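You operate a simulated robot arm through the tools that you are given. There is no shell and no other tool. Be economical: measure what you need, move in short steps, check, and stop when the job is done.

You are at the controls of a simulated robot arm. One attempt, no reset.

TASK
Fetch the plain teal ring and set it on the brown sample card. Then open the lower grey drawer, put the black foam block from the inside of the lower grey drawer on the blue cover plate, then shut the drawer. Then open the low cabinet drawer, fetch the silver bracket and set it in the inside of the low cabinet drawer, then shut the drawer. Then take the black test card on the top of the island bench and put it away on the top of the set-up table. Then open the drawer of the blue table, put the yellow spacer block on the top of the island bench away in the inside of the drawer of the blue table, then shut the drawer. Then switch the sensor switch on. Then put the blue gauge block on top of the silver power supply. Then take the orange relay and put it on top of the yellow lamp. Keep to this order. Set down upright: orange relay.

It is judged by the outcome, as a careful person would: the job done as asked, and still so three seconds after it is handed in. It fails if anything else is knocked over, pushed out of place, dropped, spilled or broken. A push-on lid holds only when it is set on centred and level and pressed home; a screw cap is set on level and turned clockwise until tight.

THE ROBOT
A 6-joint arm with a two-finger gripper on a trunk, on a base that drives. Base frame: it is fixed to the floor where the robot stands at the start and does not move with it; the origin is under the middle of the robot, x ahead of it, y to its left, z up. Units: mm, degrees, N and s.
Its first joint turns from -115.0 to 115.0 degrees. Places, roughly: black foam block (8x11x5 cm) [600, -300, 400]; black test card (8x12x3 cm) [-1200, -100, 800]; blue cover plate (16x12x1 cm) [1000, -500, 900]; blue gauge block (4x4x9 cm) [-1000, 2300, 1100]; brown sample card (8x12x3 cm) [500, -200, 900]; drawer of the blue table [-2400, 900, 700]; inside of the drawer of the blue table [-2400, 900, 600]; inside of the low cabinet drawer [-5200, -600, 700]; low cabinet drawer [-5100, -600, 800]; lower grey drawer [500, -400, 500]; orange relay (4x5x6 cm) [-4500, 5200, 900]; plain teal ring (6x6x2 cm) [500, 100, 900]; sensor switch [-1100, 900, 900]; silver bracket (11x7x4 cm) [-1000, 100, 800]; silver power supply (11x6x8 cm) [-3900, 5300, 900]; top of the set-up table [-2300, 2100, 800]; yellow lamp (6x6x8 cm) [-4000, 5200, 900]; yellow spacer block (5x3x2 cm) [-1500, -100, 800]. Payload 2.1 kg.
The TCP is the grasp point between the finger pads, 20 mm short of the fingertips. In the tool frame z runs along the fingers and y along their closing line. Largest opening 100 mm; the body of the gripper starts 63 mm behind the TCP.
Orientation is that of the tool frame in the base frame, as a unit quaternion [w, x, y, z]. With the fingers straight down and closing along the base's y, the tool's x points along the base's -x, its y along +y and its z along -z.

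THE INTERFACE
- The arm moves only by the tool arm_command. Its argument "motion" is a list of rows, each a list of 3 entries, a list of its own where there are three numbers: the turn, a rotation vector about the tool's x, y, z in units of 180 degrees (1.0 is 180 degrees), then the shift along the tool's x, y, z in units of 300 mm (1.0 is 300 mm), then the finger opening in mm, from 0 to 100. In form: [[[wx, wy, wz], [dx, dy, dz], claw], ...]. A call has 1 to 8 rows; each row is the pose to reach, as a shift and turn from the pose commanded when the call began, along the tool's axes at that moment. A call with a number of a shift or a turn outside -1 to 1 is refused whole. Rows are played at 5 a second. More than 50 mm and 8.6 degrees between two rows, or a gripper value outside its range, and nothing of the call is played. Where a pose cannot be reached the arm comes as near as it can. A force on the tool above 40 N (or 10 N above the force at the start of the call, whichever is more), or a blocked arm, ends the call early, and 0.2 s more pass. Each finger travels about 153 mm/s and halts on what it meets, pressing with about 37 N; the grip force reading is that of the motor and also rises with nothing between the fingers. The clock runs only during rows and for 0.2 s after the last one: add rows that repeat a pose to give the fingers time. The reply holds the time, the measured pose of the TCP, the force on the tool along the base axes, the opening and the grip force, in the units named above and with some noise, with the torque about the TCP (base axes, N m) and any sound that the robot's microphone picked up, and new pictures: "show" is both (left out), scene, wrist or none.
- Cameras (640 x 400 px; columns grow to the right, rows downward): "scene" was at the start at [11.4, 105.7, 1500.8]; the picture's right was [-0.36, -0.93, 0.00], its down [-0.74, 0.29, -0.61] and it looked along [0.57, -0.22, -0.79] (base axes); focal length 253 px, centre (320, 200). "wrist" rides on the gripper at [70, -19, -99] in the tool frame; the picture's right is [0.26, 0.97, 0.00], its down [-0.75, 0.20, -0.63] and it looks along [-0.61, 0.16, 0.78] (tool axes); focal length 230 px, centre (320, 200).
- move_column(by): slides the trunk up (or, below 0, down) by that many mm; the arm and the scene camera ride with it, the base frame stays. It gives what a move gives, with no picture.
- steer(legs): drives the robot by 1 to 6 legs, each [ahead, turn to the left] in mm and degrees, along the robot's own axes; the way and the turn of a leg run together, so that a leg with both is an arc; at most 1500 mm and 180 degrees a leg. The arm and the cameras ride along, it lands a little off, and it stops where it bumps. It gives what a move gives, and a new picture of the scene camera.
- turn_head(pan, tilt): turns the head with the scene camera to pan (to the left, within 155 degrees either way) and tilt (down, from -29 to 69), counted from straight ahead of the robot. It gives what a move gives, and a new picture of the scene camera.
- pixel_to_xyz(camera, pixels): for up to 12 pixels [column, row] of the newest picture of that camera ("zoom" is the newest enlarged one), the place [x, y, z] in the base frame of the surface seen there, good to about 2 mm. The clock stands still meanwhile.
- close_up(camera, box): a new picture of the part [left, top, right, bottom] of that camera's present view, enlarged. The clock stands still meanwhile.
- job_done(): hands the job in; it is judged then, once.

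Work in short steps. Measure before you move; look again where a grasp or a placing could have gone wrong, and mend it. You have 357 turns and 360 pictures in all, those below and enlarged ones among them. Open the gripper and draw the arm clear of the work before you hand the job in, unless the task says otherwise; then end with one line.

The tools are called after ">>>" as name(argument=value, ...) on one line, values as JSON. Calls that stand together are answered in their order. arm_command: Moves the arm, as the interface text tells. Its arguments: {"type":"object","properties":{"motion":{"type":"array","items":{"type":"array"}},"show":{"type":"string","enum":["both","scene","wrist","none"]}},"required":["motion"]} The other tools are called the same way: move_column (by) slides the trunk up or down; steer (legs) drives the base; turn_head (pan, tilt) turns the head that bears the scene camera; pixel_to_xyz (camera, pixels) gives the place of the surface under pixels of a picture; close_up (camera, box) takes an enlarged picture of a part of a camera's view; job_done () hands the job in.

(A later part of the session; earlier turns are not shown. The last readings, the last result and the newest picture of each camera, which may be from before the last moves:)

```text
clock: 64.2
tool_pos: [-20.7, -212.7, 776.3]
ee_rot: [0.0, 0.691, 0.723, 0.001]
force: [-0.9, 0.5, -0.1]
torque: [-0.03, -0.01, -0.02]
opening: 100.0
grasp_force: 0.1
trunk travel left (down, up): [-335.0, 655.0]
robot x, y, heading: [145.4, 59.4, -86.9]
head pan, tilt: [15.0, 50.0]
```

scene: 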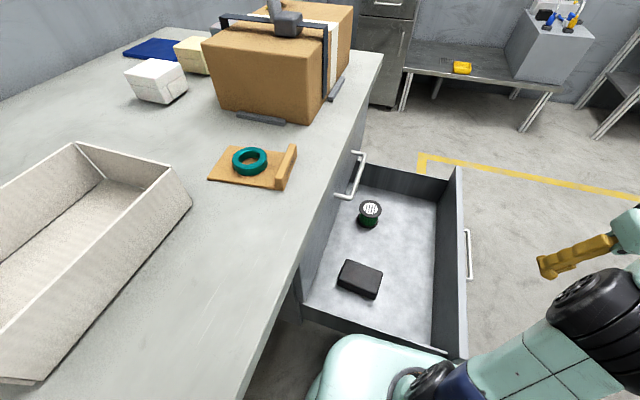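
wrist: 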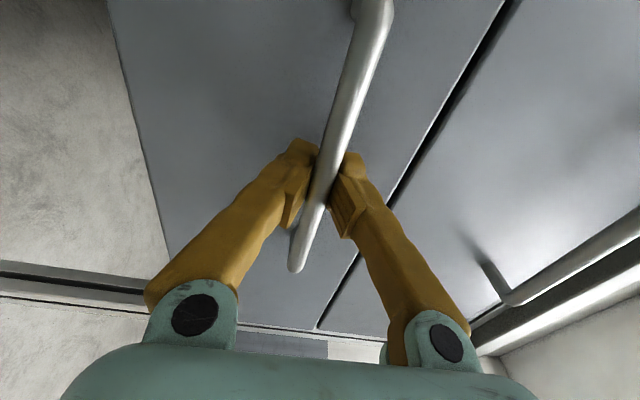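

The tool will now move over the block while yawing to close across its short side (about 81° of yaw). First eight rows.

>>> arm_command(motion=[[[0, 0, -0.045], [-0.02, 0.11, 0], 100], [[0, 0, -0.09], [-0.04, 0.22, 0], 100], [[0, 0, -0.135], [-0.06, 0.33, 0], 100], [[0, 0, -0.18], [-0.08, 0.44, 0], 100], [[0, 0, -0.225], [-0.1, 0.55, 0], 100], [[0, 0, -0.27], [-0.12, 0.66, 0], 100], [[0, 0, -0.315], [-0.14, 0.77, 0], 100], [[0, 0, -0.36], [-0.15, 0.85, 0], 100]], show="both")

```text
clock: 66.0
tool_pos: [235.3, -244.5, 778.6]
ee_rot: [-0.001, 0.194, 0.981, 0.001]
force: [-0.2, 0.6, -0.4]
torque: [-0.03, 0.03, 0.0]
opening: 99.8
grasp_force: 0.1
trunk travel left (down, up): [-335.0, 655.0]
robot x, y, heading: [146.8, 59.6, -87.0]
head pan, tilt: [15.0, 50.0]
```

scene: 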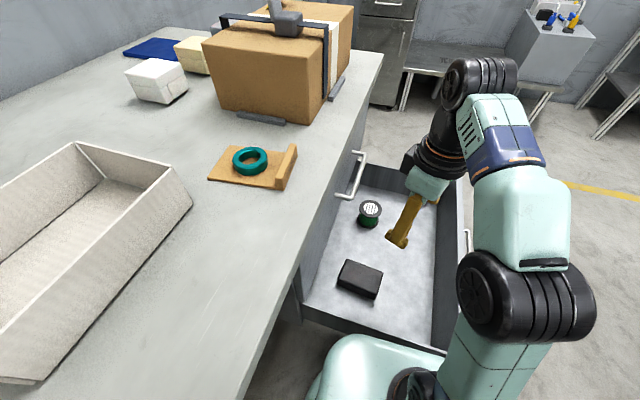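
wrist: 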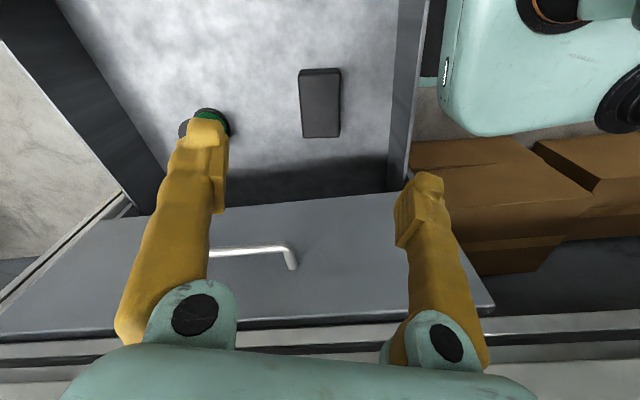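

I'll finish the yaw and the last 53 mm, then lower the arm 90 mm inside the clear zone.

>>> arm_command(motion=[[[0, 0, -0.045], [-0.09, 0.02, 0], 100], [[0, 0, -0.091], [-0.175, 0.04, 0], 100], [[0, 0, -0.091], [-0.175, 0.04, 0.15], 100], [[0, 0, -0.091], [-0.175, 0.04, 0.3], 100], [[0, 0, -0.091], [-0.175, 0.04, 0.3], 100]], show="both")

```text
clock: 67.2
tool_pos: [288.5, -254.8, 687.4]
ee_rot: [0.001, 0.053, 0.999, 0.001]
force: [0.3, 0.1, 0.3]
torque: [-0.01, 0.0, -0.03]
opening: 100.2
grasp_force: 0.1
trunk travel left (down, up): [-335.0, 655.0]
robot x, y, heading: [149.0, 57.7, -86.8]
head pan, tilt: [15.0, 50.0]
```

scene: 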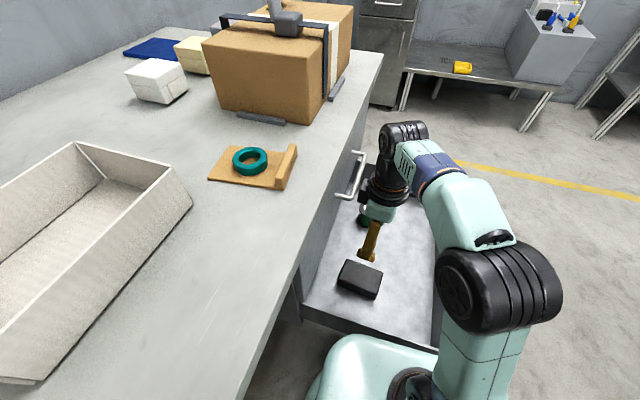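
wrist: 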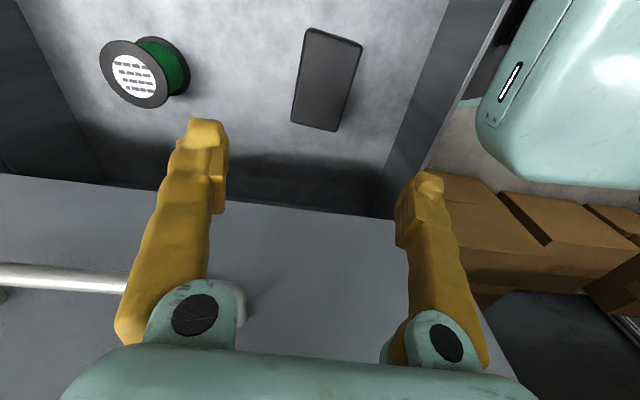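

The block is visible at wrist (327,80). I'll measure its corners for final alignment, also checking the upper handle's clearance.

>>> pixel_to_xyz(camera="wrist", pixels=[[308, 31], [359, 45], [334, 129], [293, 120], [327, 80], [240, 300], [120, 283], [410, 80], [470, 40]])

```text
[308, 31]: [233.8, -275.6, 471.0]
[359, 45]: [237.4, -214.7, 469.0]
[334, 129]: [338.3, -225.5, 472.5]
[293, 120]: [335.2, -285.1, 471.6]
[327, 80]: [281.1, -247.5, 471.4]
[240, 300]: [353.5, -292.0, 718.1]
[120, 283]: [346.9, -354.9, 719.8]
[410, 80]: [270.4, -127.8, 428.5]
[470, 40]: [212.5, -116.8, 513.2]
```

The block's centre is (286,-250) and it is about 62 mm wide. I'll shift slightly to the front (x≈278) and lower with the trunk.

>>> arm_command(motion=[[[0, 0, 0], [0.037, 0.013, 0], 100], [[0, 0, 0], [0.037, 0.013, 0], 100]], show="none")

>>> move_column(by=-170)

>>> arm_command(motion=[[[0, 0, 0], [0, 0, 0], 100]], show="both")

```text
clock: 67.8
tool_pos: [277.3, -250.2, 687.4]
ee_rot: [0.0, 0.053, 0.999, 0.001]
force: [-0.3, 0.0, -0.2]
torque: [-0.02, -0.03, 0.02]
opening: 99.9
grasp_force: 0.0
trunk travel left (down, up): [-335.0, 655.0]
robot x, y, heading: [144.9, 59.3, -87.0]
head pan, tilt: [15.0, 50.0]
```

```text
clock: 69.7
tool_pos: [278.3, -251.1, 516.5]
ee_rot: [0.001, 0.052, 0.999, 0.0]
force: [0.6, -0.1, 1.2]
torque: [-0.02, 0.0, -0.04]
opening: 100.0
grasp_force: 0.1
trunk travel left (down, up): [-165.0, 825.0]
robot x, y, heading: [148.2, 58.2, -87.2]
head pan, tilt: [15.0, 50.0]
```

```text
clock: 70.1
tool_pos: [278.0, -250.0, 516.8]
ee_rot: [0.001, 0.054, 0.999, 0.0]
force: [0.1, -0.5, 0.4]
torque: [0.01, 0.0, 0.01]
opening: 100.2
grasp_force: 0.1
trunk travel left (down, up): [-165.0, 825.0]
robot x, y, heading: [147.6, 60.3, -86.9]
head pan, tilt: [15.0, 50.0]
```

scene: 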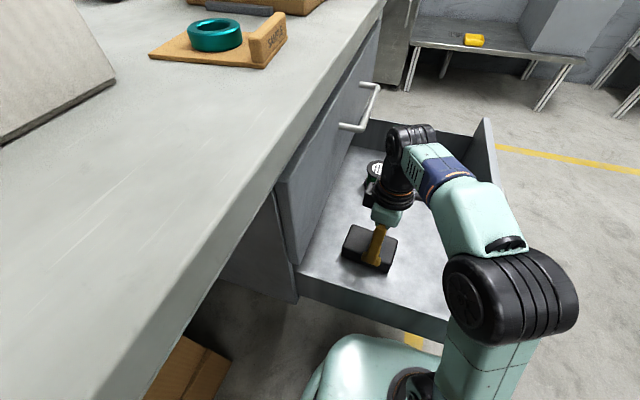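
wrist: 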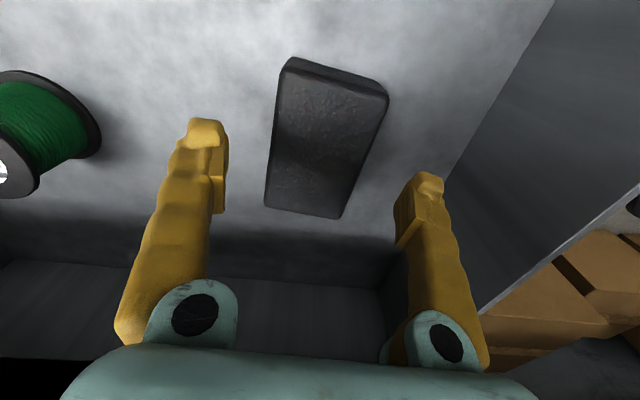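

The fingers straddle the block. I'll lower 64 mm and close.

>>> arm_command(motion=[[[0, 0, 0], [0, 0, 0.11], 100], [[0, 0, 0], [0, 0, 0.213], 100], [[0, 0, 0], [0, 0, 0.213], 100], [[0, 0, 0], [0, 0, 0.213], 60], [[0, 0, 0], [0, 0, 0.213], 30], [[0, 0, 0], [0, 0, 0.213], 30], [[0, 0, 0], [0, 0, 0.213], 30]], show="wrist")

```text
clock: 71.7
tool_pos: [278.6, -249.7, 453.6]
ee_rot: [0.001, 0.054, 0.999, 0.001]
force: [0.4, 0.0, -0.2]
torque: [0.0, 0.01, 0.0]
opening: 69.3
grasp_force: 37.0
trunk travel left (down, up): [-165.0, 825.0]
robot x, y, heading: [146.4, 57.8, -86.9]
head pan, tilt: [15.0, 50.0]
```

wrist: 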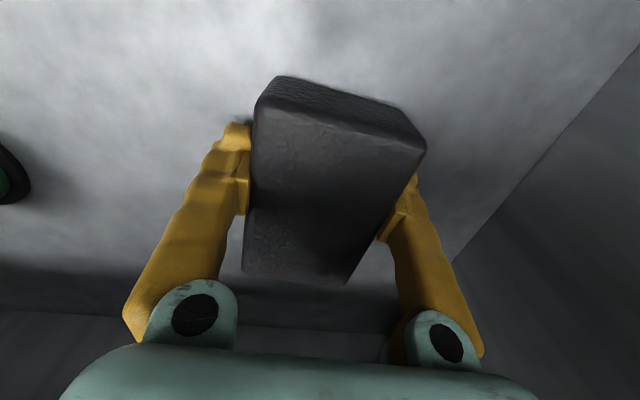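

The block is held at 69 mm. I'll lift 40 mm, shift 40 mm toward the drawer front to clear the upper handle, and then raise the trunk.

>>> arm_command(motion=[[[0, 0, 0], [0, 0, -0.08], 30], [[0, 0, 0], [0, 0, -0.13], 30], [[0, 0, 0], [0.07, -0.007, -0.13], 30], [[0, 0, 0], [0.14, -0.015, -0.13], 30], [[0, 0, 0], [0.14, -0.015, -0.13], 30]], show="none")

>>> move_column(by=400)

>>> move_column(by=200)

>>> turn_head(pan=20, tilt=40)

```text
clock: 72.9
tool_pos: [236.1, -250.4, 491.9]
ee_rot: [0.001, 0.053, 0.999, 0.001]
force: [-0.4, 0.0, -0.2]
torque: [0.0, 0.0, -0.02]
opening: 69.3
grasp_force: 37.1
trunk travel left (down, up): [-165.0, 825.0]
robot x, y, heading: [153.3, 59.6, -87.0]
head pan, tilt: [15.0, 50.0]
```

```text
clock: 76.7
tool_pos: [236.4, -250.6, 892.6]
ee_rot: [0.001, 0.053, 0.999, 0.001]
force: [0.5, -0.6, 0.3]
torque: [0.02, 0.0, 0.01]
opening: 69.2
grasp_force: 37.5
trunk travel left (down, up): [-565.0, 425.0]
robot x, y, heading: [145.6, 59.7, -87.4]
head pan, tilt: [15.0, 50.0]
```

```text
clock: 78.9
tool_pos: [236.8, -250.2, 1092.0]
ee_rot: [0.0, 0.053, 0.999, 0.0]
force: [0.0, -0.4, -0.6]
torque: [-0.01, 0.01, -0.02]
opening: 69.3
grasp_force: 37.2
trunk travel left (down, up): [-765.0, 225.0]
robot x, y, heading: [147.7, 61.5, -87.0]
head pan, tilt: [15.0, 50.0]
```

```text
clock: 79.6
tool_pos: [237.2, -250.4, 1092.2]
ee_rot: [0.001, 0.053, 0.999, 0.001]
force: [-0.7, -0.7, -0.7]
torque: [0.0, 0.01, -0.01]
opening: 69.2
grasp_force: 37.2
trunk travel left (down, up): [-765.0, 225.0]
robot x, y, heading: [150.9, 58.7, -87.0]
head pan, tilt: [20.0, 40.0]
```

scene: 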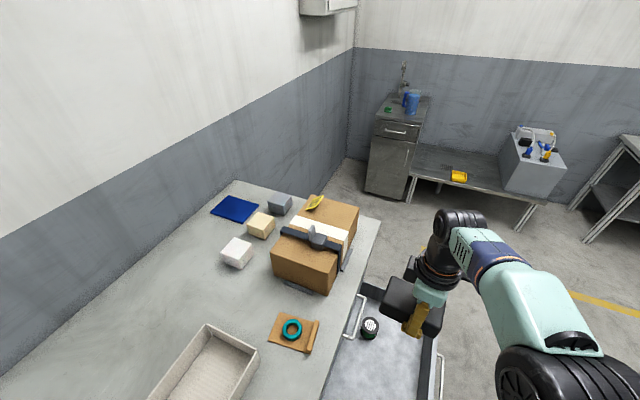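

The block is held aloft. I'll measure the blue plate at (235,208) and what surrounds it.

>>> pixel_to_xyz(camera="scene", pixels=[[235, 208], [212, 212], [237, 197], [258, 207], [240, 222], [237, 181], [380, 218], [280, 200], [262, 222], [316, 200], [340, 205], [235, 250]])

>>> close_up(camera="scene", box=[200, 170, 400, 295])

```text
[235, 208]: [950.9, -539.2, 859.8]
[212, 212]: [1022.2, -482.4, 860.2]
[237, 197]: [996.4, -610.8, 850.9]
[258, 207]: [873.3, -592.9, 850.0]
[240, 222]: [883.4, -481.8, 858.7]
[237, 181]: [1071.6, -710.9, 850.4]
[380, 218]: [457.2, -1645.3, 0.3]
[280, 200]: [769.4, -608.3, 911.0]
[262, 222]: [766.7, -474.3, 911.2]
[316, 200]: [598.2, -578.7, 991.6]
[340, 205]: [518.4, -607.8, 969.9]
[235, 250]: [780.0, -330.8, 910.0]
```

```text
3.20 times, centred on (300, 232) of scene
```

zoom: 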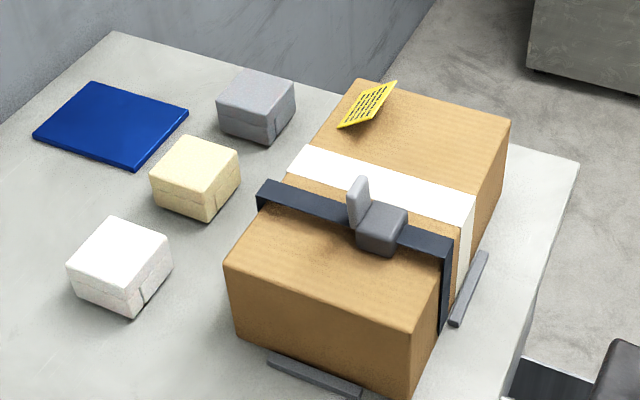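

The plate is centred near (950,-540), top at z 860, and must be reached from the table's right end (y≈-710). I'll drive around the open drawer, starting with the first legs.

>>> steer(legs=[[0, -90], [450, 0], [0, 90], [950, 0]])

```text
clock: 94.7
tool_pos: [-174.4, -1231.2, 1093.8]
ee_rot: [0.001, 0.055, 0.998, 0.0]
force: [0.3, 0.4, -0.5]
torque: [0.0, 0.0, 0.02]
opening: 69.0
grasp_force: 37.0
trunk travel left (down, up): [-765.0, 225.0]
robot x, y, heading: [-261.5, -922.6, -87.2]
head pan, tilt: [20.0, 40.0]
```

scene: 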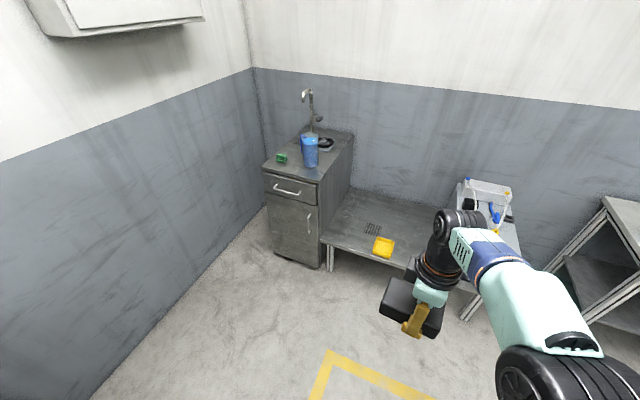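

Clear path. I'll turn to face -x, then reverse along the lane beside the table's right end.

>>> steer(legs=[[0, -92.8], [-700, 0]])

>>> turn_head(pan=-120, tilt=35)

```text
clock: 102.4
tool_pos: [78.9, -961.2, 1093.3]
ee_rot: [0.017, 0.757, 0.653, -0.012]
force: [0.6, -0.9, 0.2]
torque: [0.08, 0.0, -0.01]
opening: 68.8
grasp_force: 36.3
trunk travel left (down, up): [-765.0, 225.0]
robot x, y, heading: [399.0, -924.5, -173.6]
head pan, tilt: [20.0, 40.0]
stopped in leg 2: the robot was blocked; the commanded pose is now the measured one
```

scene: 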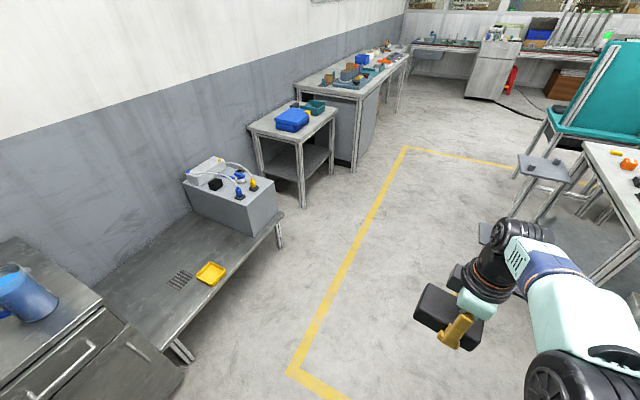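

```text
clock: 104.6
tool_pos: [81.6, -972.1, 1091.9]
ee_rot: [0.012, 0.756, 0.654, -0.01]
force: [-0.3, -0.4, -0.7]
torque: [0.0, 0.0, 0.01]
opening: 69.2
grasp_force: 36.5
trunk travel left (down, up): [-765.0, 225.0]
robot x, y, heading: [393.4, -930.4, -173.2]
head pan, tilt: [-120.0, 35.0]
```

scene: 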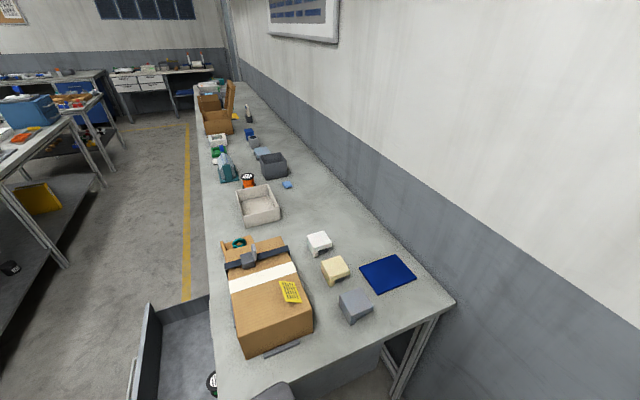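

The base was blocked at x≈395: its rear corner touched the table's end. Nothing looks displaced. I'll check the wall and table-end positions before taking a wider lane.

>>> pixel_to_xyz(camera="scene", pixels=[[455, 303], [500, 330], [580, 385], [405, 385], [360, 350], [240, 390], [388, 275], [285, 352], [355, 303]])

>>> turn_head(pan=-155, tilt=60)

```text
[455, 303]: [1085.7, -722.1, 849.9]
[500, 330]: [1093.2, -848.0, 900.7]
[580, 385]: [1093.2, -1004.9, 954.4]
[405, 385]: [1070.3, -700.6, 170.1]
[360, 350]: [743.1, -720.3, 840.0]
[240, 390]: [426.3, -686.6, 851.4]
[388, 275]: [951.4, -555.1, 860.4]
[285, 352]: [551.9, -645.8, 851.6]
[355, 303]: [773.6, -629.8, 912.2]
```

```text
clock: 105.6
tool_pos: [81.7, -971.3, 1093.2]
ee_rot: [0.012, 0.756, 0.655, -0.008]
force: [-0.4, -0.1, -0.9]
torque: [-0.01, 0.03, -0.02]
opening: 69.0
grasp_force: 37.2
trunk travel left (down, up): [-765.0, 225.0]
robot x, y, heading: [395.5, -930.9, -173.9]
head pan, tilt: [-154.7, 60.0]
```

scene: 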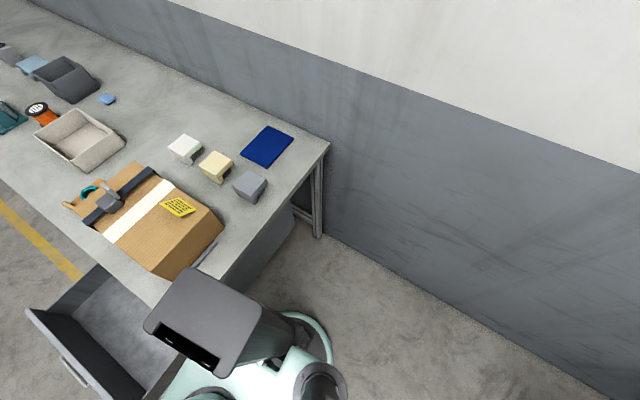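

The wall is at x=1093 and the table end at y≈-720. I'll pull forward, swing wide in reverse, and come in facing the table end.

>>> steer(legs=[[120, 0], [0, -26], [-540, 0]])

```text
clock: 111.0
tool_pos: [491.9, -1025.3, 1091.5]
ee_rot: [0.01, 0.885, 0.466, -0.01]
force: [0.3, -0.1, 0.1]
torque: [0.0, -0.01, -0.03]
opening: 68.9
grasp_force: 36.8
trunk travel left (down, up): [-765.0, 225.0]
robot x, y, heading: [798.5, -1127.3, 160.3]
head pan, tilt: [-154.7, 60.0]
```

scene: 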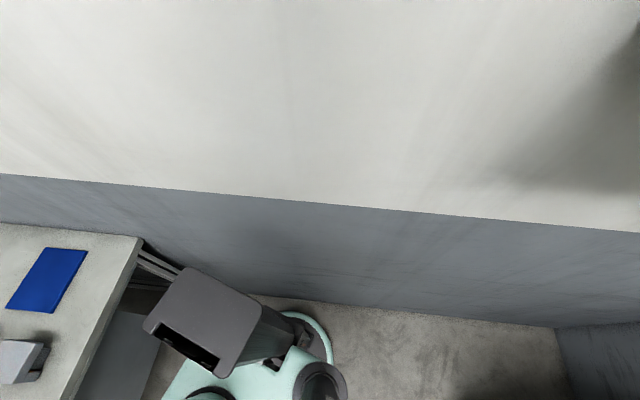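

I'm at (798,-1127), heading 160°. I'll turn to 78°, drive toward the table end, and square up.

>>> steer(legs=[[0, -82], [235, 0], [0, 11]])

>>> turn_head(pan=0, tilt=55)

```text
clock: 117.0
tool_pos: [835.5, -574.4, 1093.9]
ee_rot: [0.002, 0.991, -0.132, -0.014]
force: [-1.2, -0.1, 0.0]
torque: [-0.03, -0.03, -0.03]
opening: 69.2
grasp_force: 36.8
trunk travel left (down, up): [-765.0, 225.0]
robot x, y, heading: [844.0, -892.5, 89.4]
head pan, tilt: [-154.7, 60.0]
```

scene: 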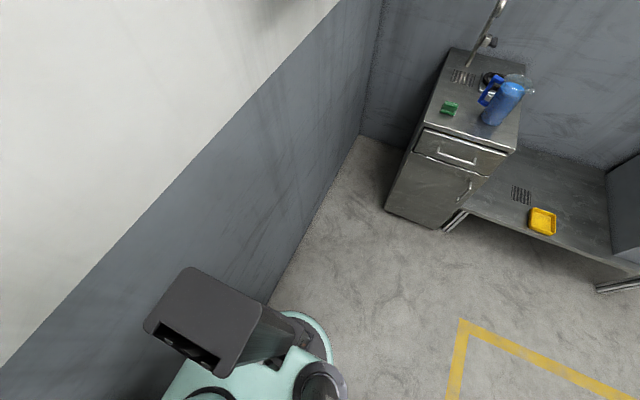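

```text
clock: 119.4
tool_pos: [835.7, -573.8, 1092.3]
ee_rot: [0.001, 0.991, -0.132, -0.015]
force: [0.2, 0.4, 0.2]
torque: [0.03, 0.0, 0.0]
opening: 68.6
grasp_force: 36.9
trunk travel left (down, up): [-765.0, 225.0]
robot x, y, heading: [843.8, -892.5, 89.4]
head pan, tilt: [0.0, 55.0]
```

scene: 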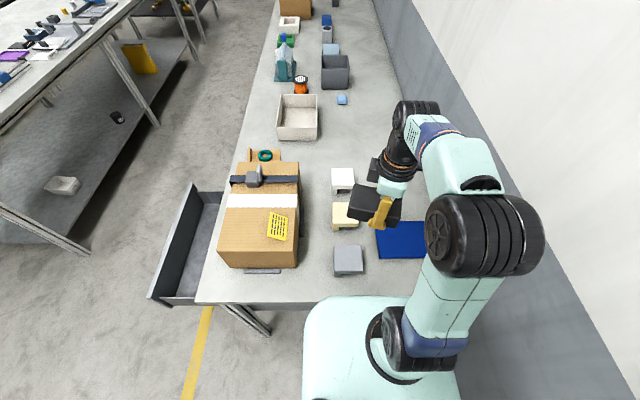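

The robot stands well at the table end. I'll measure the plate again from here.

>>> pixel_to_xyz(camera="scene", pixels=[[377, 224], [379, 257], [422, 256], [400, 240], [362, 262], [346, 246], [345, 222]])

>>> close_up(camera="scene", box=[320, 150, 480, 280])

```text
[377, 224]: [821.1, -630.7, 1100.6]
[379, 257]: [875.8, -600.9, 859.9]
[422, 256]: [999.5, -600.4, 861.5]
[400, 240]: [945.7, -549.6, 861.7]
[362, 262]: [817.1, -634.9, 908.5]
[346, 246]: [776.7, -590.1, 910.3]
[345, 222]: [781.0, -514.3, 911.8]
```

```text
3.08 times, centred on (400, 215) of scene
```

zoom: 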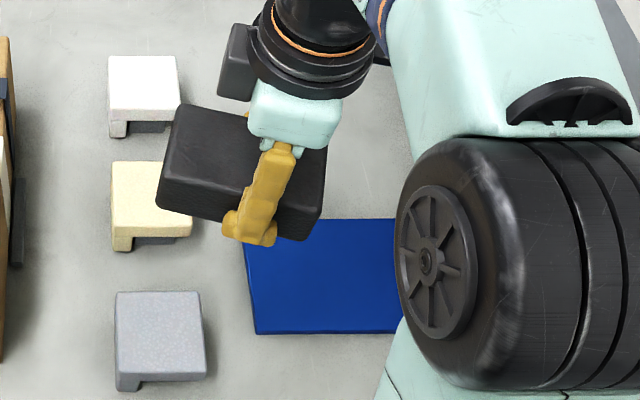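

The plate spans x 874–1022 and y -601 to -480, top at z 860. I'll drive 20 mm closer, centre the block over it, and correct the small tilt and yaw.

>>> steer(legs=[[20, 0]])

>>> arm_command(motion=[[[0.001, 0.004, -0.03], [0.13, -0.05, 0], 30], [[0.002, 0.007, -0.06], [0.25, -0.1, 0], 30], [[0.0025, 0.009, -0.083], [0.374, -0.147, 0], 30], [[0.0025, 0.009, -0.083], [0.374, -0.147, 0], 30]], show="both")

```text
clock: 120.2
tool_pos: [835.1, -556.3, 1092.9]
ee_rot: [0.001, 0.991, -0.132, -0.015]
force: [0.3, -0.4, -0.4]
torque: [0.04, -0.01, -0.02]
opening: 68.9
grasp_force: 37.0
trunk travel left (down, up): [-765.0, 225.0]
robot x, y, heading: [843.3, -869.9, 89.6]
head pan, tilt: [0.0, 55.0]
```

scene: 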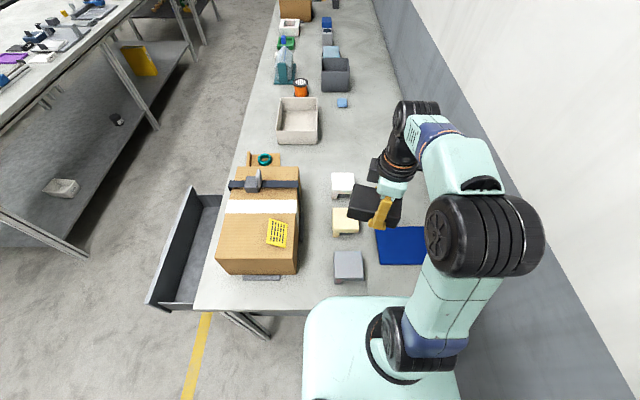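

```text
clock: 121.2
tool_pos: [957.6, -541.7, 1089.4]
ee_rot: [-0.003, 1.0, -0.001, 0.001]
force: [0.3, 1.1, 0.0]
torque: [0.01, -0.05, 0.0]
opening: 68.9
grasp_force: 36.8
trunk travel left (down, up): [-765.0, 225.0]
robot x, y, heading: [847.6, -873.3, 89.4]
head pan, tilt: [0.0, 55.0]
```

scene: 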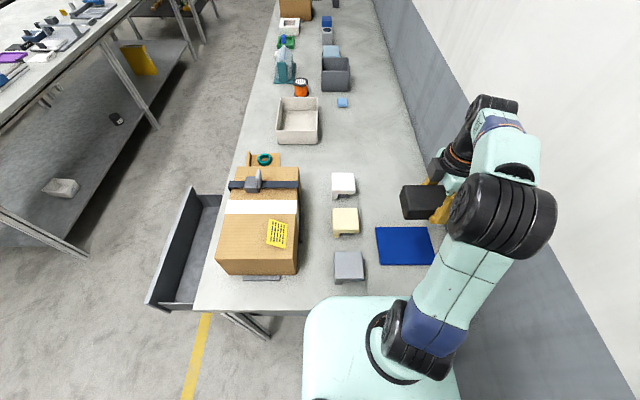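
wrist: 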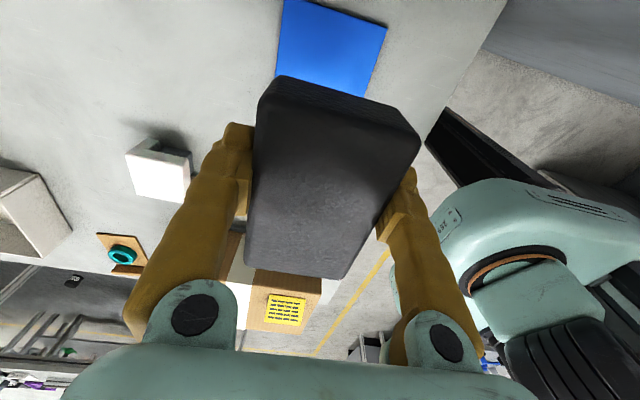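

The block is over the plate, level. I'll lower with the trunk 190 mm, then look.

>>> move_column(by=-190)

>>> arm_command(motion=[[[0, 0, 0], [0, 0, 0], 30]], show="both")

```text
clock: 123.2
tool_pos: [957.3, -540.1, 898.8]
ee_rot: [-0.001, 1.0, -0.002, 0.0]
force: [0.3, 0.0, -0.2]
torque: [-0.01, 0.01, 0.02]
opening: 69.1
grasp_force: 37.0
trunk travel left (down, up): [-575.0, 415.0]
robot x, y, heading: [839.7, -872.5, 89.8]
head pan, tilt: [0.0, 55.0]
```

```text
clock: 123.6
tool_pos: [956.4, -540.3, 900.0]
ee_rot: [-0.002, 1.0, -0.002, 0.0]
force: [0.9, -0.3, -0.8]
torque: [0.05, -0.02, 0.01]
opening: 68.9
grasp_force: 36.9
trunk travel left (down, up): [-575.0, 415.0]
robot x, y, heading: [840.0, -874.2, 89.6]
head pan, tilt: [0.0, 55.0]
```

scene: 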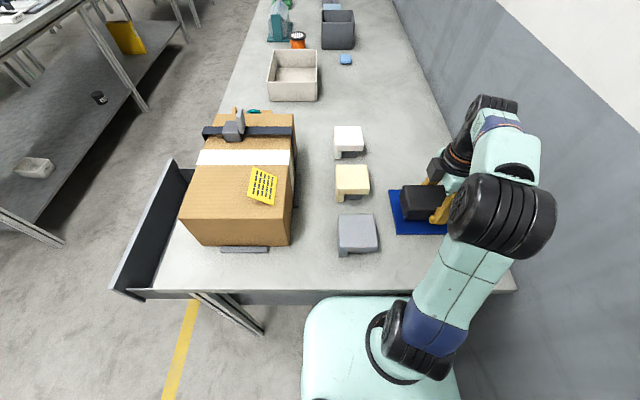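
wrist: 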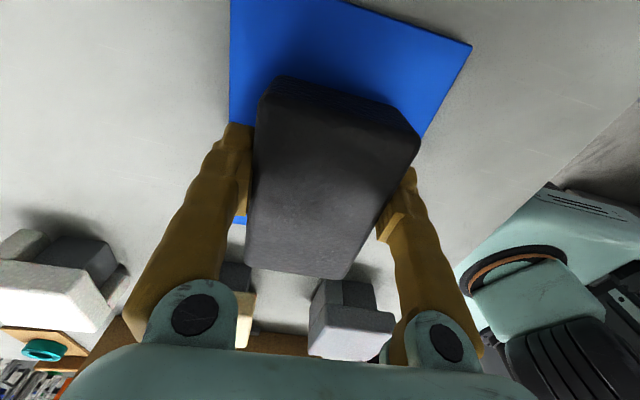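

The block lies within the plate. I'll shift 8 mm toward +x, lower it onto the plate, release, and rise.

>>> arm_command(motion=[[[0, 0, 0], [0.027, 0, 0], 30], [[0, 0, 0], [0.027, 0, 0.035], 30], [[0, 0, 0], [0.027, 0, 0.037], 30], [[0, 0, 0], [0.027, 0, 0.037], 80], [[0, 0, 0], [0.027, 0, 0.037], 95], [[0, 0, 0], [0.027, 0, 0.037], 95], [[0, 0, 0], [0.027, 0, -0.1], 95], [[0, 0, 0], [0.027, 0, -0.23], 95]], show="both")

```text
clock: 125.4
tool_pos: [965.2, -538.6, 970.6]
ee_rot: [0.0, 1.0, -0.002, 0.0]
force: [-0.1, 0.2, -0.1]
torque: [0.02, 0.0, -0.01]
opening: 95.2
grasp_force: 0.0
trunk travel left (down, up): [-575.0, 415.0]
robot x, y, heading: [840.1, -870.9, 89.5]
head pan, tilt: [0.0, 55.0]
```

scene: 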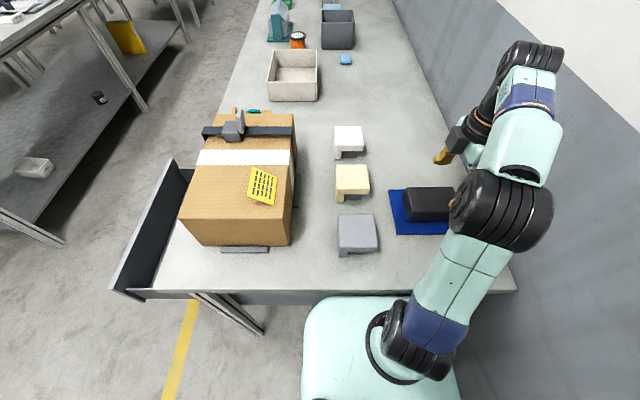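
wrist: 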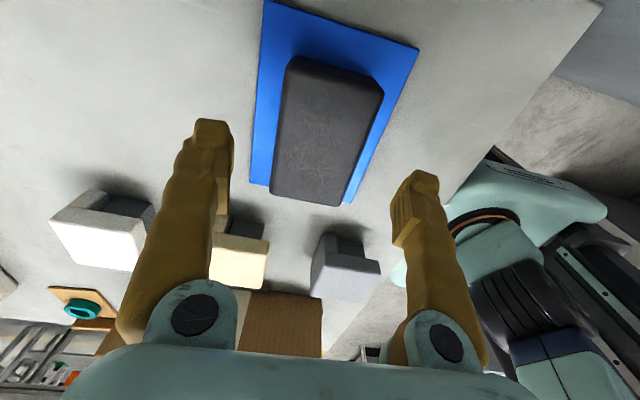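

The block is on the plate. I'll verify its extents against the plate edges.

>>> pixel_to_xyz(camera="wrist", pixels=[[275, 195], [340, 200], [292, 60], [378, 88], [255, 182], [270, 8], [412, 48], [358, 180]])

```text
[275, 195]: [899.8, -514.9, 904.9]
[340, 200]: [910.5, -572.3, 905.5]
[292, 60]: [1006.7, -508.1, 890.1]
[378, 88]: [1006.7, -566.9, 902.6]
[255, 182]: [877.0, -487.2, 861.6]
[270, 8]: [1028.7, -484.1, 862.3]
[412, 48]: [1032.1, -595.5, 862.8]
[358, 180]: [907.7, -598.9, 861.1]
```

The block is well centred. Now I'll back away, go round to the drawer's front, and turn the tool to push it shut.

>>> steer(legs=[[-255, 0], [0, 70], [560, 0], [0, 20], [650, 0]])

```text
clock: 137.5
tool_pos: [-679.9, -821.7, 970.1]
ee_rot: [-0.002, 0.703, 0.711, -0.001]
force: [-0.6, 0.7, 0.6]
torque: [0.01, -0.03, 0.03]
opening: 95.0
grasp_force: 0.0
trunk travel left (down, up): [-575.0, 415.0]
robot x, y, heading: [-345.5, -941.3, -179.6]
head pan, tilt: [0.0, 55.0]
```

scene: 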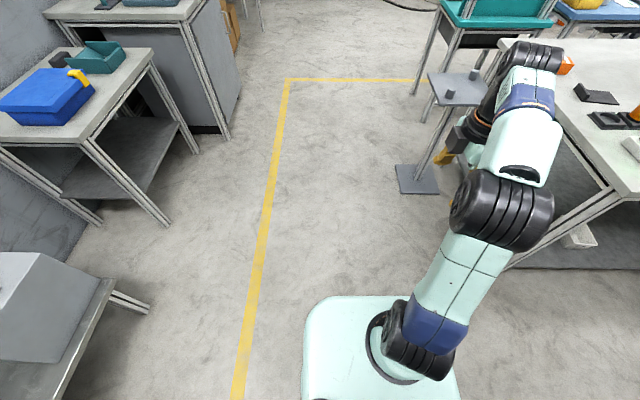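

The island bench is close on the right, so I'll turn left, reverse up to the drawer, and then face it.

>>> steer(legs=[[0, 90], [-700, 0], [0, 90], [-120, 0]])

>>> arm_command(motion=[[[0.045, 0, 0], [0, 0, 0], 60], [[0.09, 0, 0], [0, 0, 0], 30], [[0.135, 0, 0], [0, 0, 0], 0], [[0.18, 0, 0], [0, 0, 0], 0], [[0.225, 0, 0], [0, 0, 0], 0], [[0.27, 0, 0], [0, 0, 0], 0], [[0.315, 0, 0], [0, 0, 0], 0], [[0.36, 0, 0], [0, 0, 0], 0]], show="none")

>>> arm_command(motion=[[[0.045, 0, 0], [0, 0, 0], 0], [[0.09, 0, 0], [0, 0, 0], 0], [[0.14, 0, 0], [0, 0, 0], 0], [[0.14, 0, 0], [0, 0, 0], 0]], show="scene")

```text
clock: 149.8
tool_pos: [-139.2, -352.3, 970.6]
ee_rot: [-0.001, 0.711, -0.703, 0.001]
force: [0.2, 0.2, -0.5]
torque: [0.01, 0.0, 0.01]
opening: 95.1
grasp_force: 0.1
trunk travel left (down, up): [-575.0, 415.0]
robot x, y, heading: [-471.5, -236.7, 0.7]
head pan, tilt: [0.0, 55.0]
```

scene: 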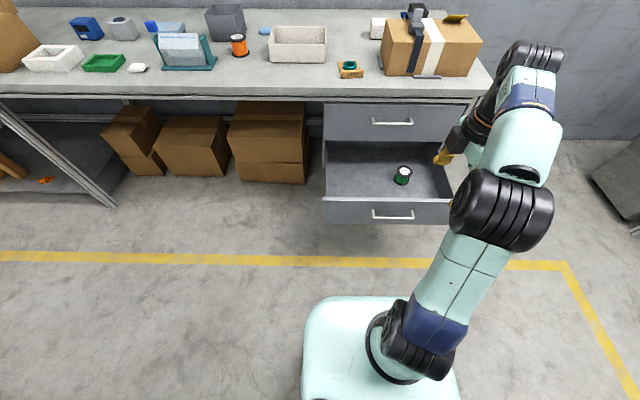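

```text
clock: 151.6
tool_pos: [-93.1, -339.9, 1037.0]
ee_rot: [-0.378, 0.6, -0.599, 0.372]
force: [0.0, 0.4, 0.3]
torque: [-0.01, 0.01, 0.01]
opening: 0.0
grasp_force: 29.7
out of reach, approached as far as the arm can: row 7, 8
trunk travel left (down, up): [-575.0, 415.0]
robot x, y, heading: [-469.2, -236.8, 0.5]
head pan, tilt: [0.0, 55.0]
```

```text
refused: row 3 steps farther than a row can; nothing moved
```

The rotation ran into the reach limit at 64°. I'll bring the tool nearer and lower while finishing the rotation.

>>> arm_command(motion=[[[0.0, 0, 0], [0, 0.1, -0.03], 0], [[0.036, 0, 0], [0, 0.2, -0.06], 0], [[0.072, 0, 0], [0, 0.3, -0.09], 0], [[0.108, 0, 0], [0, 0.387, -0.109], 0], [[0.144, 0, 0], [0, 0.387, -0.109], 0], [[0.144, 0, 0], [0, 0.387, -0.109], 0]], show="scene")

```text
clock: 153.0
tool_pos: [-76.1, -343.9, 1163.4]
ee_rot: [0.477, -0.522, 0.531, -0.467]
force: [-0.2, -0.3, 0.6]
torque: [0.01, 0.03, 0.02]
opening: 0.0
grasp_force: 29.4
out of reach, approached as far as the arm can: row 1, 2, 3, 4, 5, 6
trunk travel left (down, up): [-575.0, 415.0]
robot x, y, heading: [-478.3, -234.5, 0.4]
head pan, tilt: [0.0, 55.0]
```

scene: 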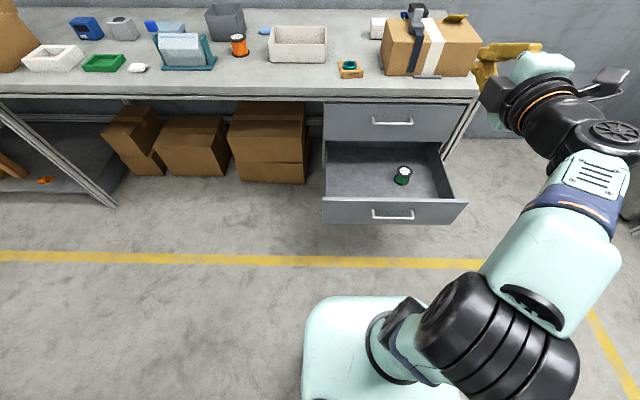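

The requested pose was too close in for this tool direction. The earlier good pose was 275 mm ahead and 183 mm right at 187 mm above the platform, so I'll go toward that.

>>> arm_command(motion=[[[0, 0, 0], [0.06, -0.12, 0.026], 0], [[0, 0, 0], [0.12, -0.24, 0.05], 0], [[0, 0, 0], [0.18, -0.36, 0.077], 0], [[0, 0, 0], [0.247, -0.487, 0.103], 0], [[0, 0, 0], [0.247, -0.487, 0.103], 0]], show="scene")

```text
clock: 154.2
tool_pos: [-44.8, -409.9, 1269.3]
ee_rot: [0.477, -0.522, 0.532, -0.466]
force: [-0.2, 0.1, -0.2]
torque: [0.0, 0.02, 0.01]
opening: 0.0
grasp_force: 28.7
out of reach, approached as far as the arm can: row 4, 5
trunk travel left (down, up): [-575.0, 415.0]
robot x, y, heading: [-471.1, -233.1, 0.6]
head pan, tilt: [0.0, 55.0]
```

scene: 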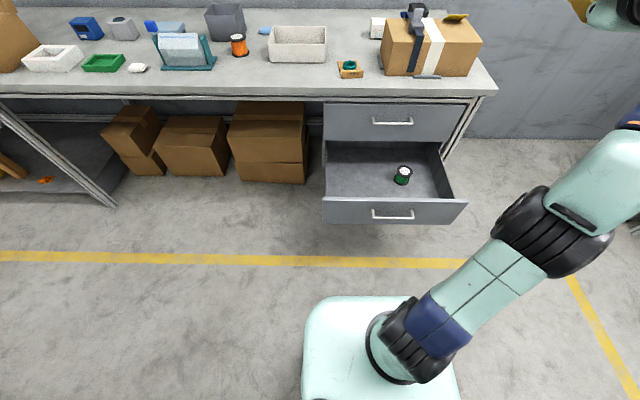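

The last command really started from the reached pose. From here I need about 143 mm back and 243 mm down, plus 6° of tilt.

>>> arm_command(motion=[[[0, 0, 0], [0.005, 0.13, -0.08], 0], [[0.01, 0, 0], [0.01, 0.26, -0.16], 0], [[0.02, 0, 0], [0.015, 0.39, -0.24], 0], [[0.03, 0, 0], [0.02, 0.52, -0.32], 0], [[0.0355, 0, 0], [0.025, 0.65, -0.4], 0], [[0.0355, 0, 0], [0.03, 0.78, -0.477], 0], [[0.0355, 0, 0], [0.03, 0.78, -0.477], 0]], show="scene")

```text
clock: 155.8
tool_pos: [-179.9, -391.2, 1208.6]
ee_rot: [0.506, -0.494, 0.505, -0.494]
force: [-0.2, 1.0, -0.5]
torque: [-0.02, 0.02, -0.01]
opening: 0.0
grasp_force: 29.4
out of reach, approached as far as the arm can: row 3, 4, 5, 6, 7
trunk travel left (down, up): [-575.0, 415.0]
robot x, y, heading: [-474.8, -233.4, 0.3]
head pan, tilt: [0.0, 55.0]
```

scene: 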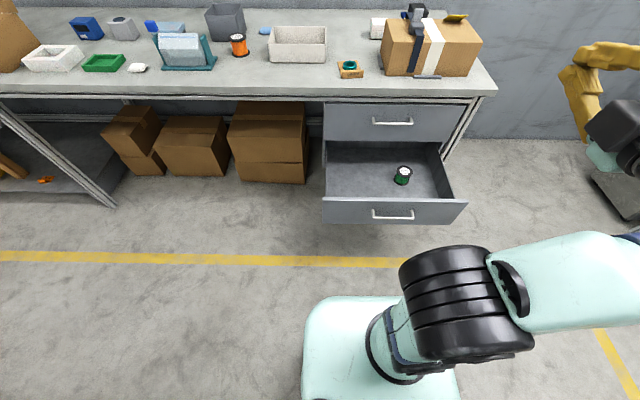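

The tool points ahead but can't go low enough in this configuration. A 45° downward tilt is enough for pushing, so I'll tilt back to 45° and come down to the pose that was reached before.

>>> arm_command(motion=[[[-0.04, 0, 0], [-0.02, 0.1, 0.02], 0], [[-0.08, 0, 0], [-0.04, 0.24, 0.045], 0], [[-0.12, 0, 0], [-0.06, 0.38, 0.07], 0], [[-0.16, 0, 0], [-0.08, 0.52, 0.095], 0], [[-0.2, 0, 0], [-0.1, 0.66, 0.12], 0], [[-0.24, 0, 0], [-0.13, 0.793, 0.137], 0], [[-0.25, 0, 0], [-0.13, 0.793, 0.137], 0], [[-0.25, 0, 0], [-0.13, 0.793, 0.137], 0]], show="scene")

```text
clock: 157.6
tool_pos: [-136.9, -346.9, 973.0]
ee_rot: [0.278, -0.65, 0.656, -0.265]
force: [0.3, 0.7, 0.3]
torque: [0.01, -0.01, -0.01]
opening: 0.0
grasp_force: 29.8
out of reach, approached as far as the arm can: row 1, 2, 3, 4, 5
trunk travel left (down, up): [-575.0, 415.0]
robot x, y, heading: [-476.2, -233.4, 0.4]
head pan, tilt: [0.0, 55.0]
```

scene: 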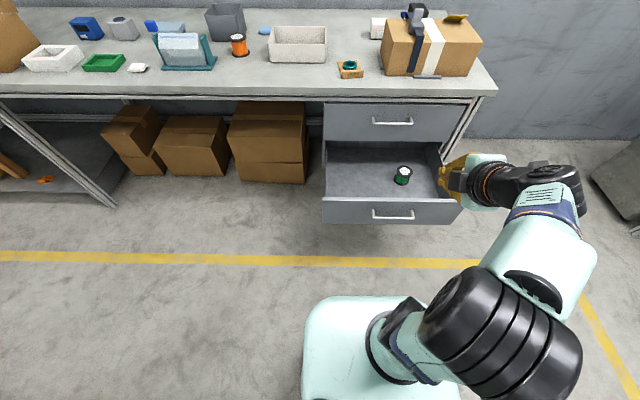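

The tool is tilted 45° at (-137,-347,973). I'll lower the trunk 398 mm so the fingertips meet the panel above the handle (z≈560), then drive ahead.

>>> move_column(by=-398)

>>> steer(legs=[[170, 0]])

>>> arm_command(motion=[[[0, 0, 0], [0, 0, 0], 0]], show="wrist")

```text
clock: 161.4
tool_pos: [-136.8, -347.0, 574.9]
ee_rot: [0.278, -0.65, 0.656, -0.265]
force: [0.6, 0.0, 1.0]
torque: [0.01, -0.04, -0.03]
opening: 0.0
grasp_force: 29.2
trunk travel left (down, up): [-177.0, 813.0]
robot x, y, heading: [-475.1, -232.6, 0.9]
head pan, tilt: [0.0, 55.0]
```

```text
clock: 162.9
tool_pos: [35.0, -343.3, 574.5]
ee_rot: [0.277, -0.652, 0.655, -0.264]
force: [-1.1, 0.8, -0.3]
torque: [0.01, 0.01, 0.02]
opening: 0.0
grasp_force: 29.0
trunk travel left (down, up): [-177.0, 813.0]
robot x, y, heading: [-304.7, -234.3, 0.6]
head pan, tilt: [0.0, 55.0]
```

scene: 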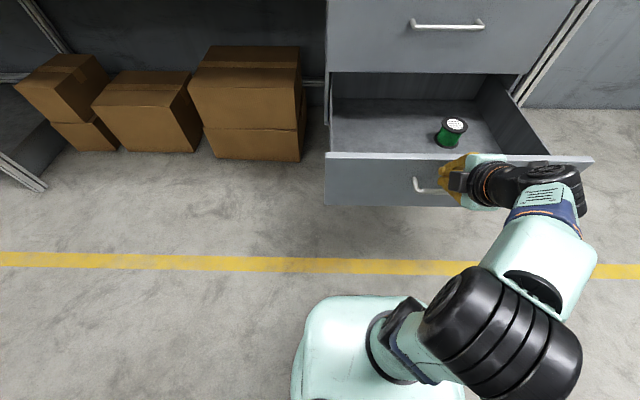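

```text
clock: 163.3
tool_pos: [36.0, -344.2, 574.8]
ee_rot: [0.278, -0.652, 0.655, -0.263]
force: [0.0, -0.4, 0.0]
torque: [0.0, 0.02, 0.01]
opening: 0.0
grasp_force: 29.4
trunk travel left (down, up): [-177.0, 813.0]
robot x, y, heading: [-302.5, -230.6, 0.8]
head pan, tilt: [0.0, 55.0]
```

wrist: 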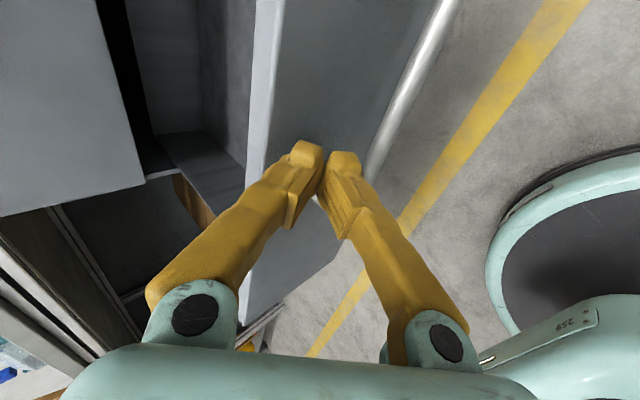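

The fingertips point at the panel above the handle. I'll drive ahead to push the drawer in.

>>> steer(legs=[[310, 0]])

>>> pixel_to_xyz(camera="scene", pixels=[[350, 175], [360, 60]])

```text
clock: 165.4
tool_pos: [344.5, -344.6, 574.4]
ee_rot: [0.276, -0.648, 0.658, -0.266]
force: [-0.1, -0.6, -0.4]
torque: [0.0, 0.02, 0.0]
opening: 0.0
grasp_force: 29.3
trunk travel left (down, up): [-177.0, 813.0]
robot x, y, heading: [8.1, -231.4, 0.4]
head pan, tilt: [0.0, 55.0]
```

scene: 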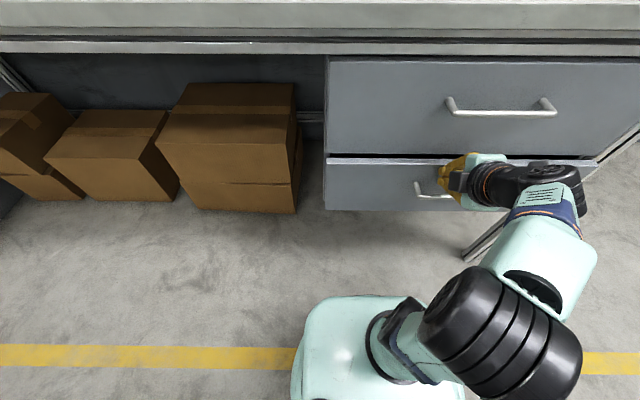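

```text
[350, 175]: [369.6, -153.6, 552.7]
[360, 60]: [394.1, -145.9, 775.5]
```

The lower face is at x≈370 and needs to reach 387. I'll push about 22 mm more.

>>> steer(legs=[[24, 0]])

>>> pixel_to_xyz(camera="scene", pixels=[[350, 175], [345, 190], [360, 60], [380, 110]])

```text
clock: 166.2
tool_pos: [369.0, -344.3, 576.1]
ee_rot: [0.277, -0.648, 0.657, -0.266]
force: [-0.7, 0.2, -0.3]
torque: [-0.01, 0.04, -0.01]
opening: 0.0
grasp_force: 29.4
trunk travel left (down, up): [-177.0, 813.0]
robot x, y, heading: [30.3, -228.6, 0.2]
head pan, tilt: [0.0, 55.0]
```

scene: 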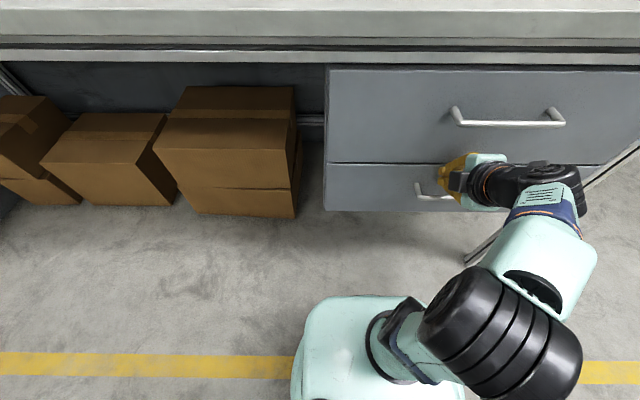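

```text
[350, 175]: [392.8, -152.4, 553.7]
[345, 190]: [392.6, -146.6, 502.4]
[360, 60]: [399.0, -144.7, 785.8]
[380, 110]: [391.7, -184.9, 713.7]
```

The drawer is flush (x≈392, the same as the upper one). Next is the low cabinet far behind at (-5100,-600). I'll back off, raise the trunk, and look around.

>>> steer(legs=[[-330, 0]])

>>> move_column(by=400)

>>> arm_command(motion=[[[-0.04, 0, 0], [0, 0, 0], 0], [[-0.08, 0, 0], [0, 0, 0], 0], [[-0.12, 0, 0], [0, 0, 0], 0], [[-0.16, 0, 0], [0, 0, 0], 0], [[-0.2, 0, 0], [0, 0, 0], 0], [[-0.245, 0, 0], [0, 0, 0], 0], [[-0.245, 0, 0], [0, 0, 0], 0]], show="none")

>>> turn_head(pan=150, tilt=20)

>>> turn_head(pan=-150, tilt=20)

```text
clock: 168.4
tool_pos: [38.2, -346.7, 575.8]
ee_rot: [0.275, -0.646, 0.66, -0.267]
force: [0.1, 0.0, 0.4]
torque: [-0.02, 0.03, -0.01]
opening: 0.0
grasp_force: 29.5
trunk travel left (down, up): [-177.0, 813.0]
robot x, y, heading: [-297.1, -230.0, 0.2]
head pan, tilt: [0.0, 55.0]
```

scene: 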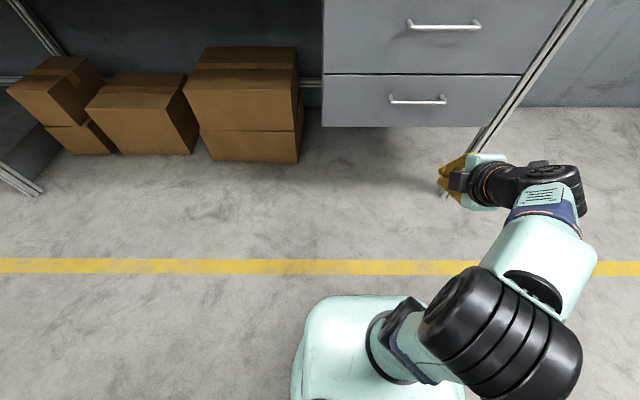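

```text
clock: 172.2
tool_pos: [39.4, -347.4, 975.3]
ee_rot: [0.276, -0.646, 0.66, -0.267]
force: [0.4, 0.0, -1.2]
torque: [0.03, 0.02, -0.01]
opening: 0.2
grasp_force: 29.2
trunk travel left (down, up): [-577.0, 413.0]
robot x, y, heading: [-297.9, -229.7, -0.1]
head pan, tilt: [0.0, 55.0]
```

```text
clock: 173.8
tool_pos: [38.0, -346.5, 974.5]
ee_rot: [0.013, -0.702, 0.712, 0.0]
force: [-1.2, -0.6, 0.0]
torque: [-0.01, -0.02, -0.02]
opening: 0.0
grasp_force: 29.3
trunk travel left (down, up): [-577.0, 413.0]
robot x, y, heading: [-295.9, -229.6, -0.2]
head pan, tilt: [0.0, 55.0]
```

```text
clock: 176.2
tool_pos: [38.9, -347.1, 973.5]
ee_rot: [0.013, -0.702, 0.713, 0.0]
force: [-0.2, 0.1, 1.0]
torque: [0.0, 0.01, 0.01]
opening: 0.2
grasp_force: 29.2
trunk travel left (down, up): [-577.0, 413.0]
robot x, y, heading: [-298.1, -229.2, -0.0]
head pan, tilt: [150.0, 20.0]
```

scene: 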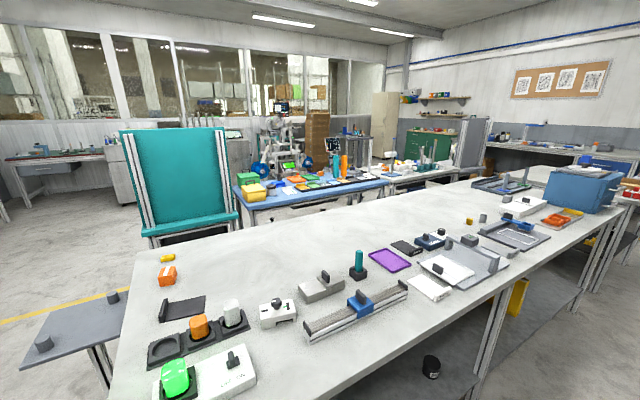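

```text
clock: 180.3
tool_pos: [37.5, -347.3, 975.1]
ee_rot: [0.013, -0.702, 0.712, 0.001]
force: [0.8, 0.6, 0.3]
torque: [0.0, 0.05, 0.02]
opening: 0.0
grasp_force: 29.6
trunk travel left (down, up): [-577.0, 413.0]
robot x, y, heading: [-294.1, -228.8, -0.0]
head pan, tilt: [-150.0, 20.0]
```

scene: 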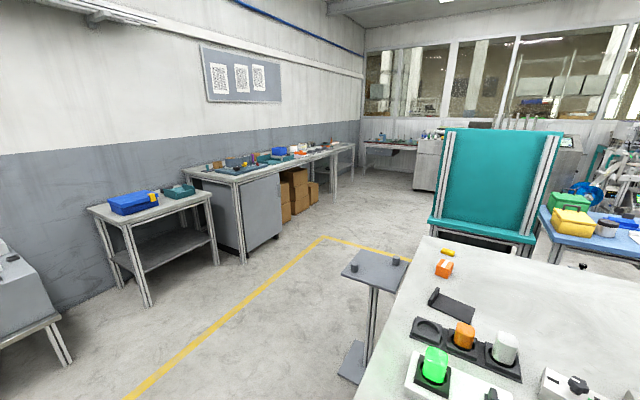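

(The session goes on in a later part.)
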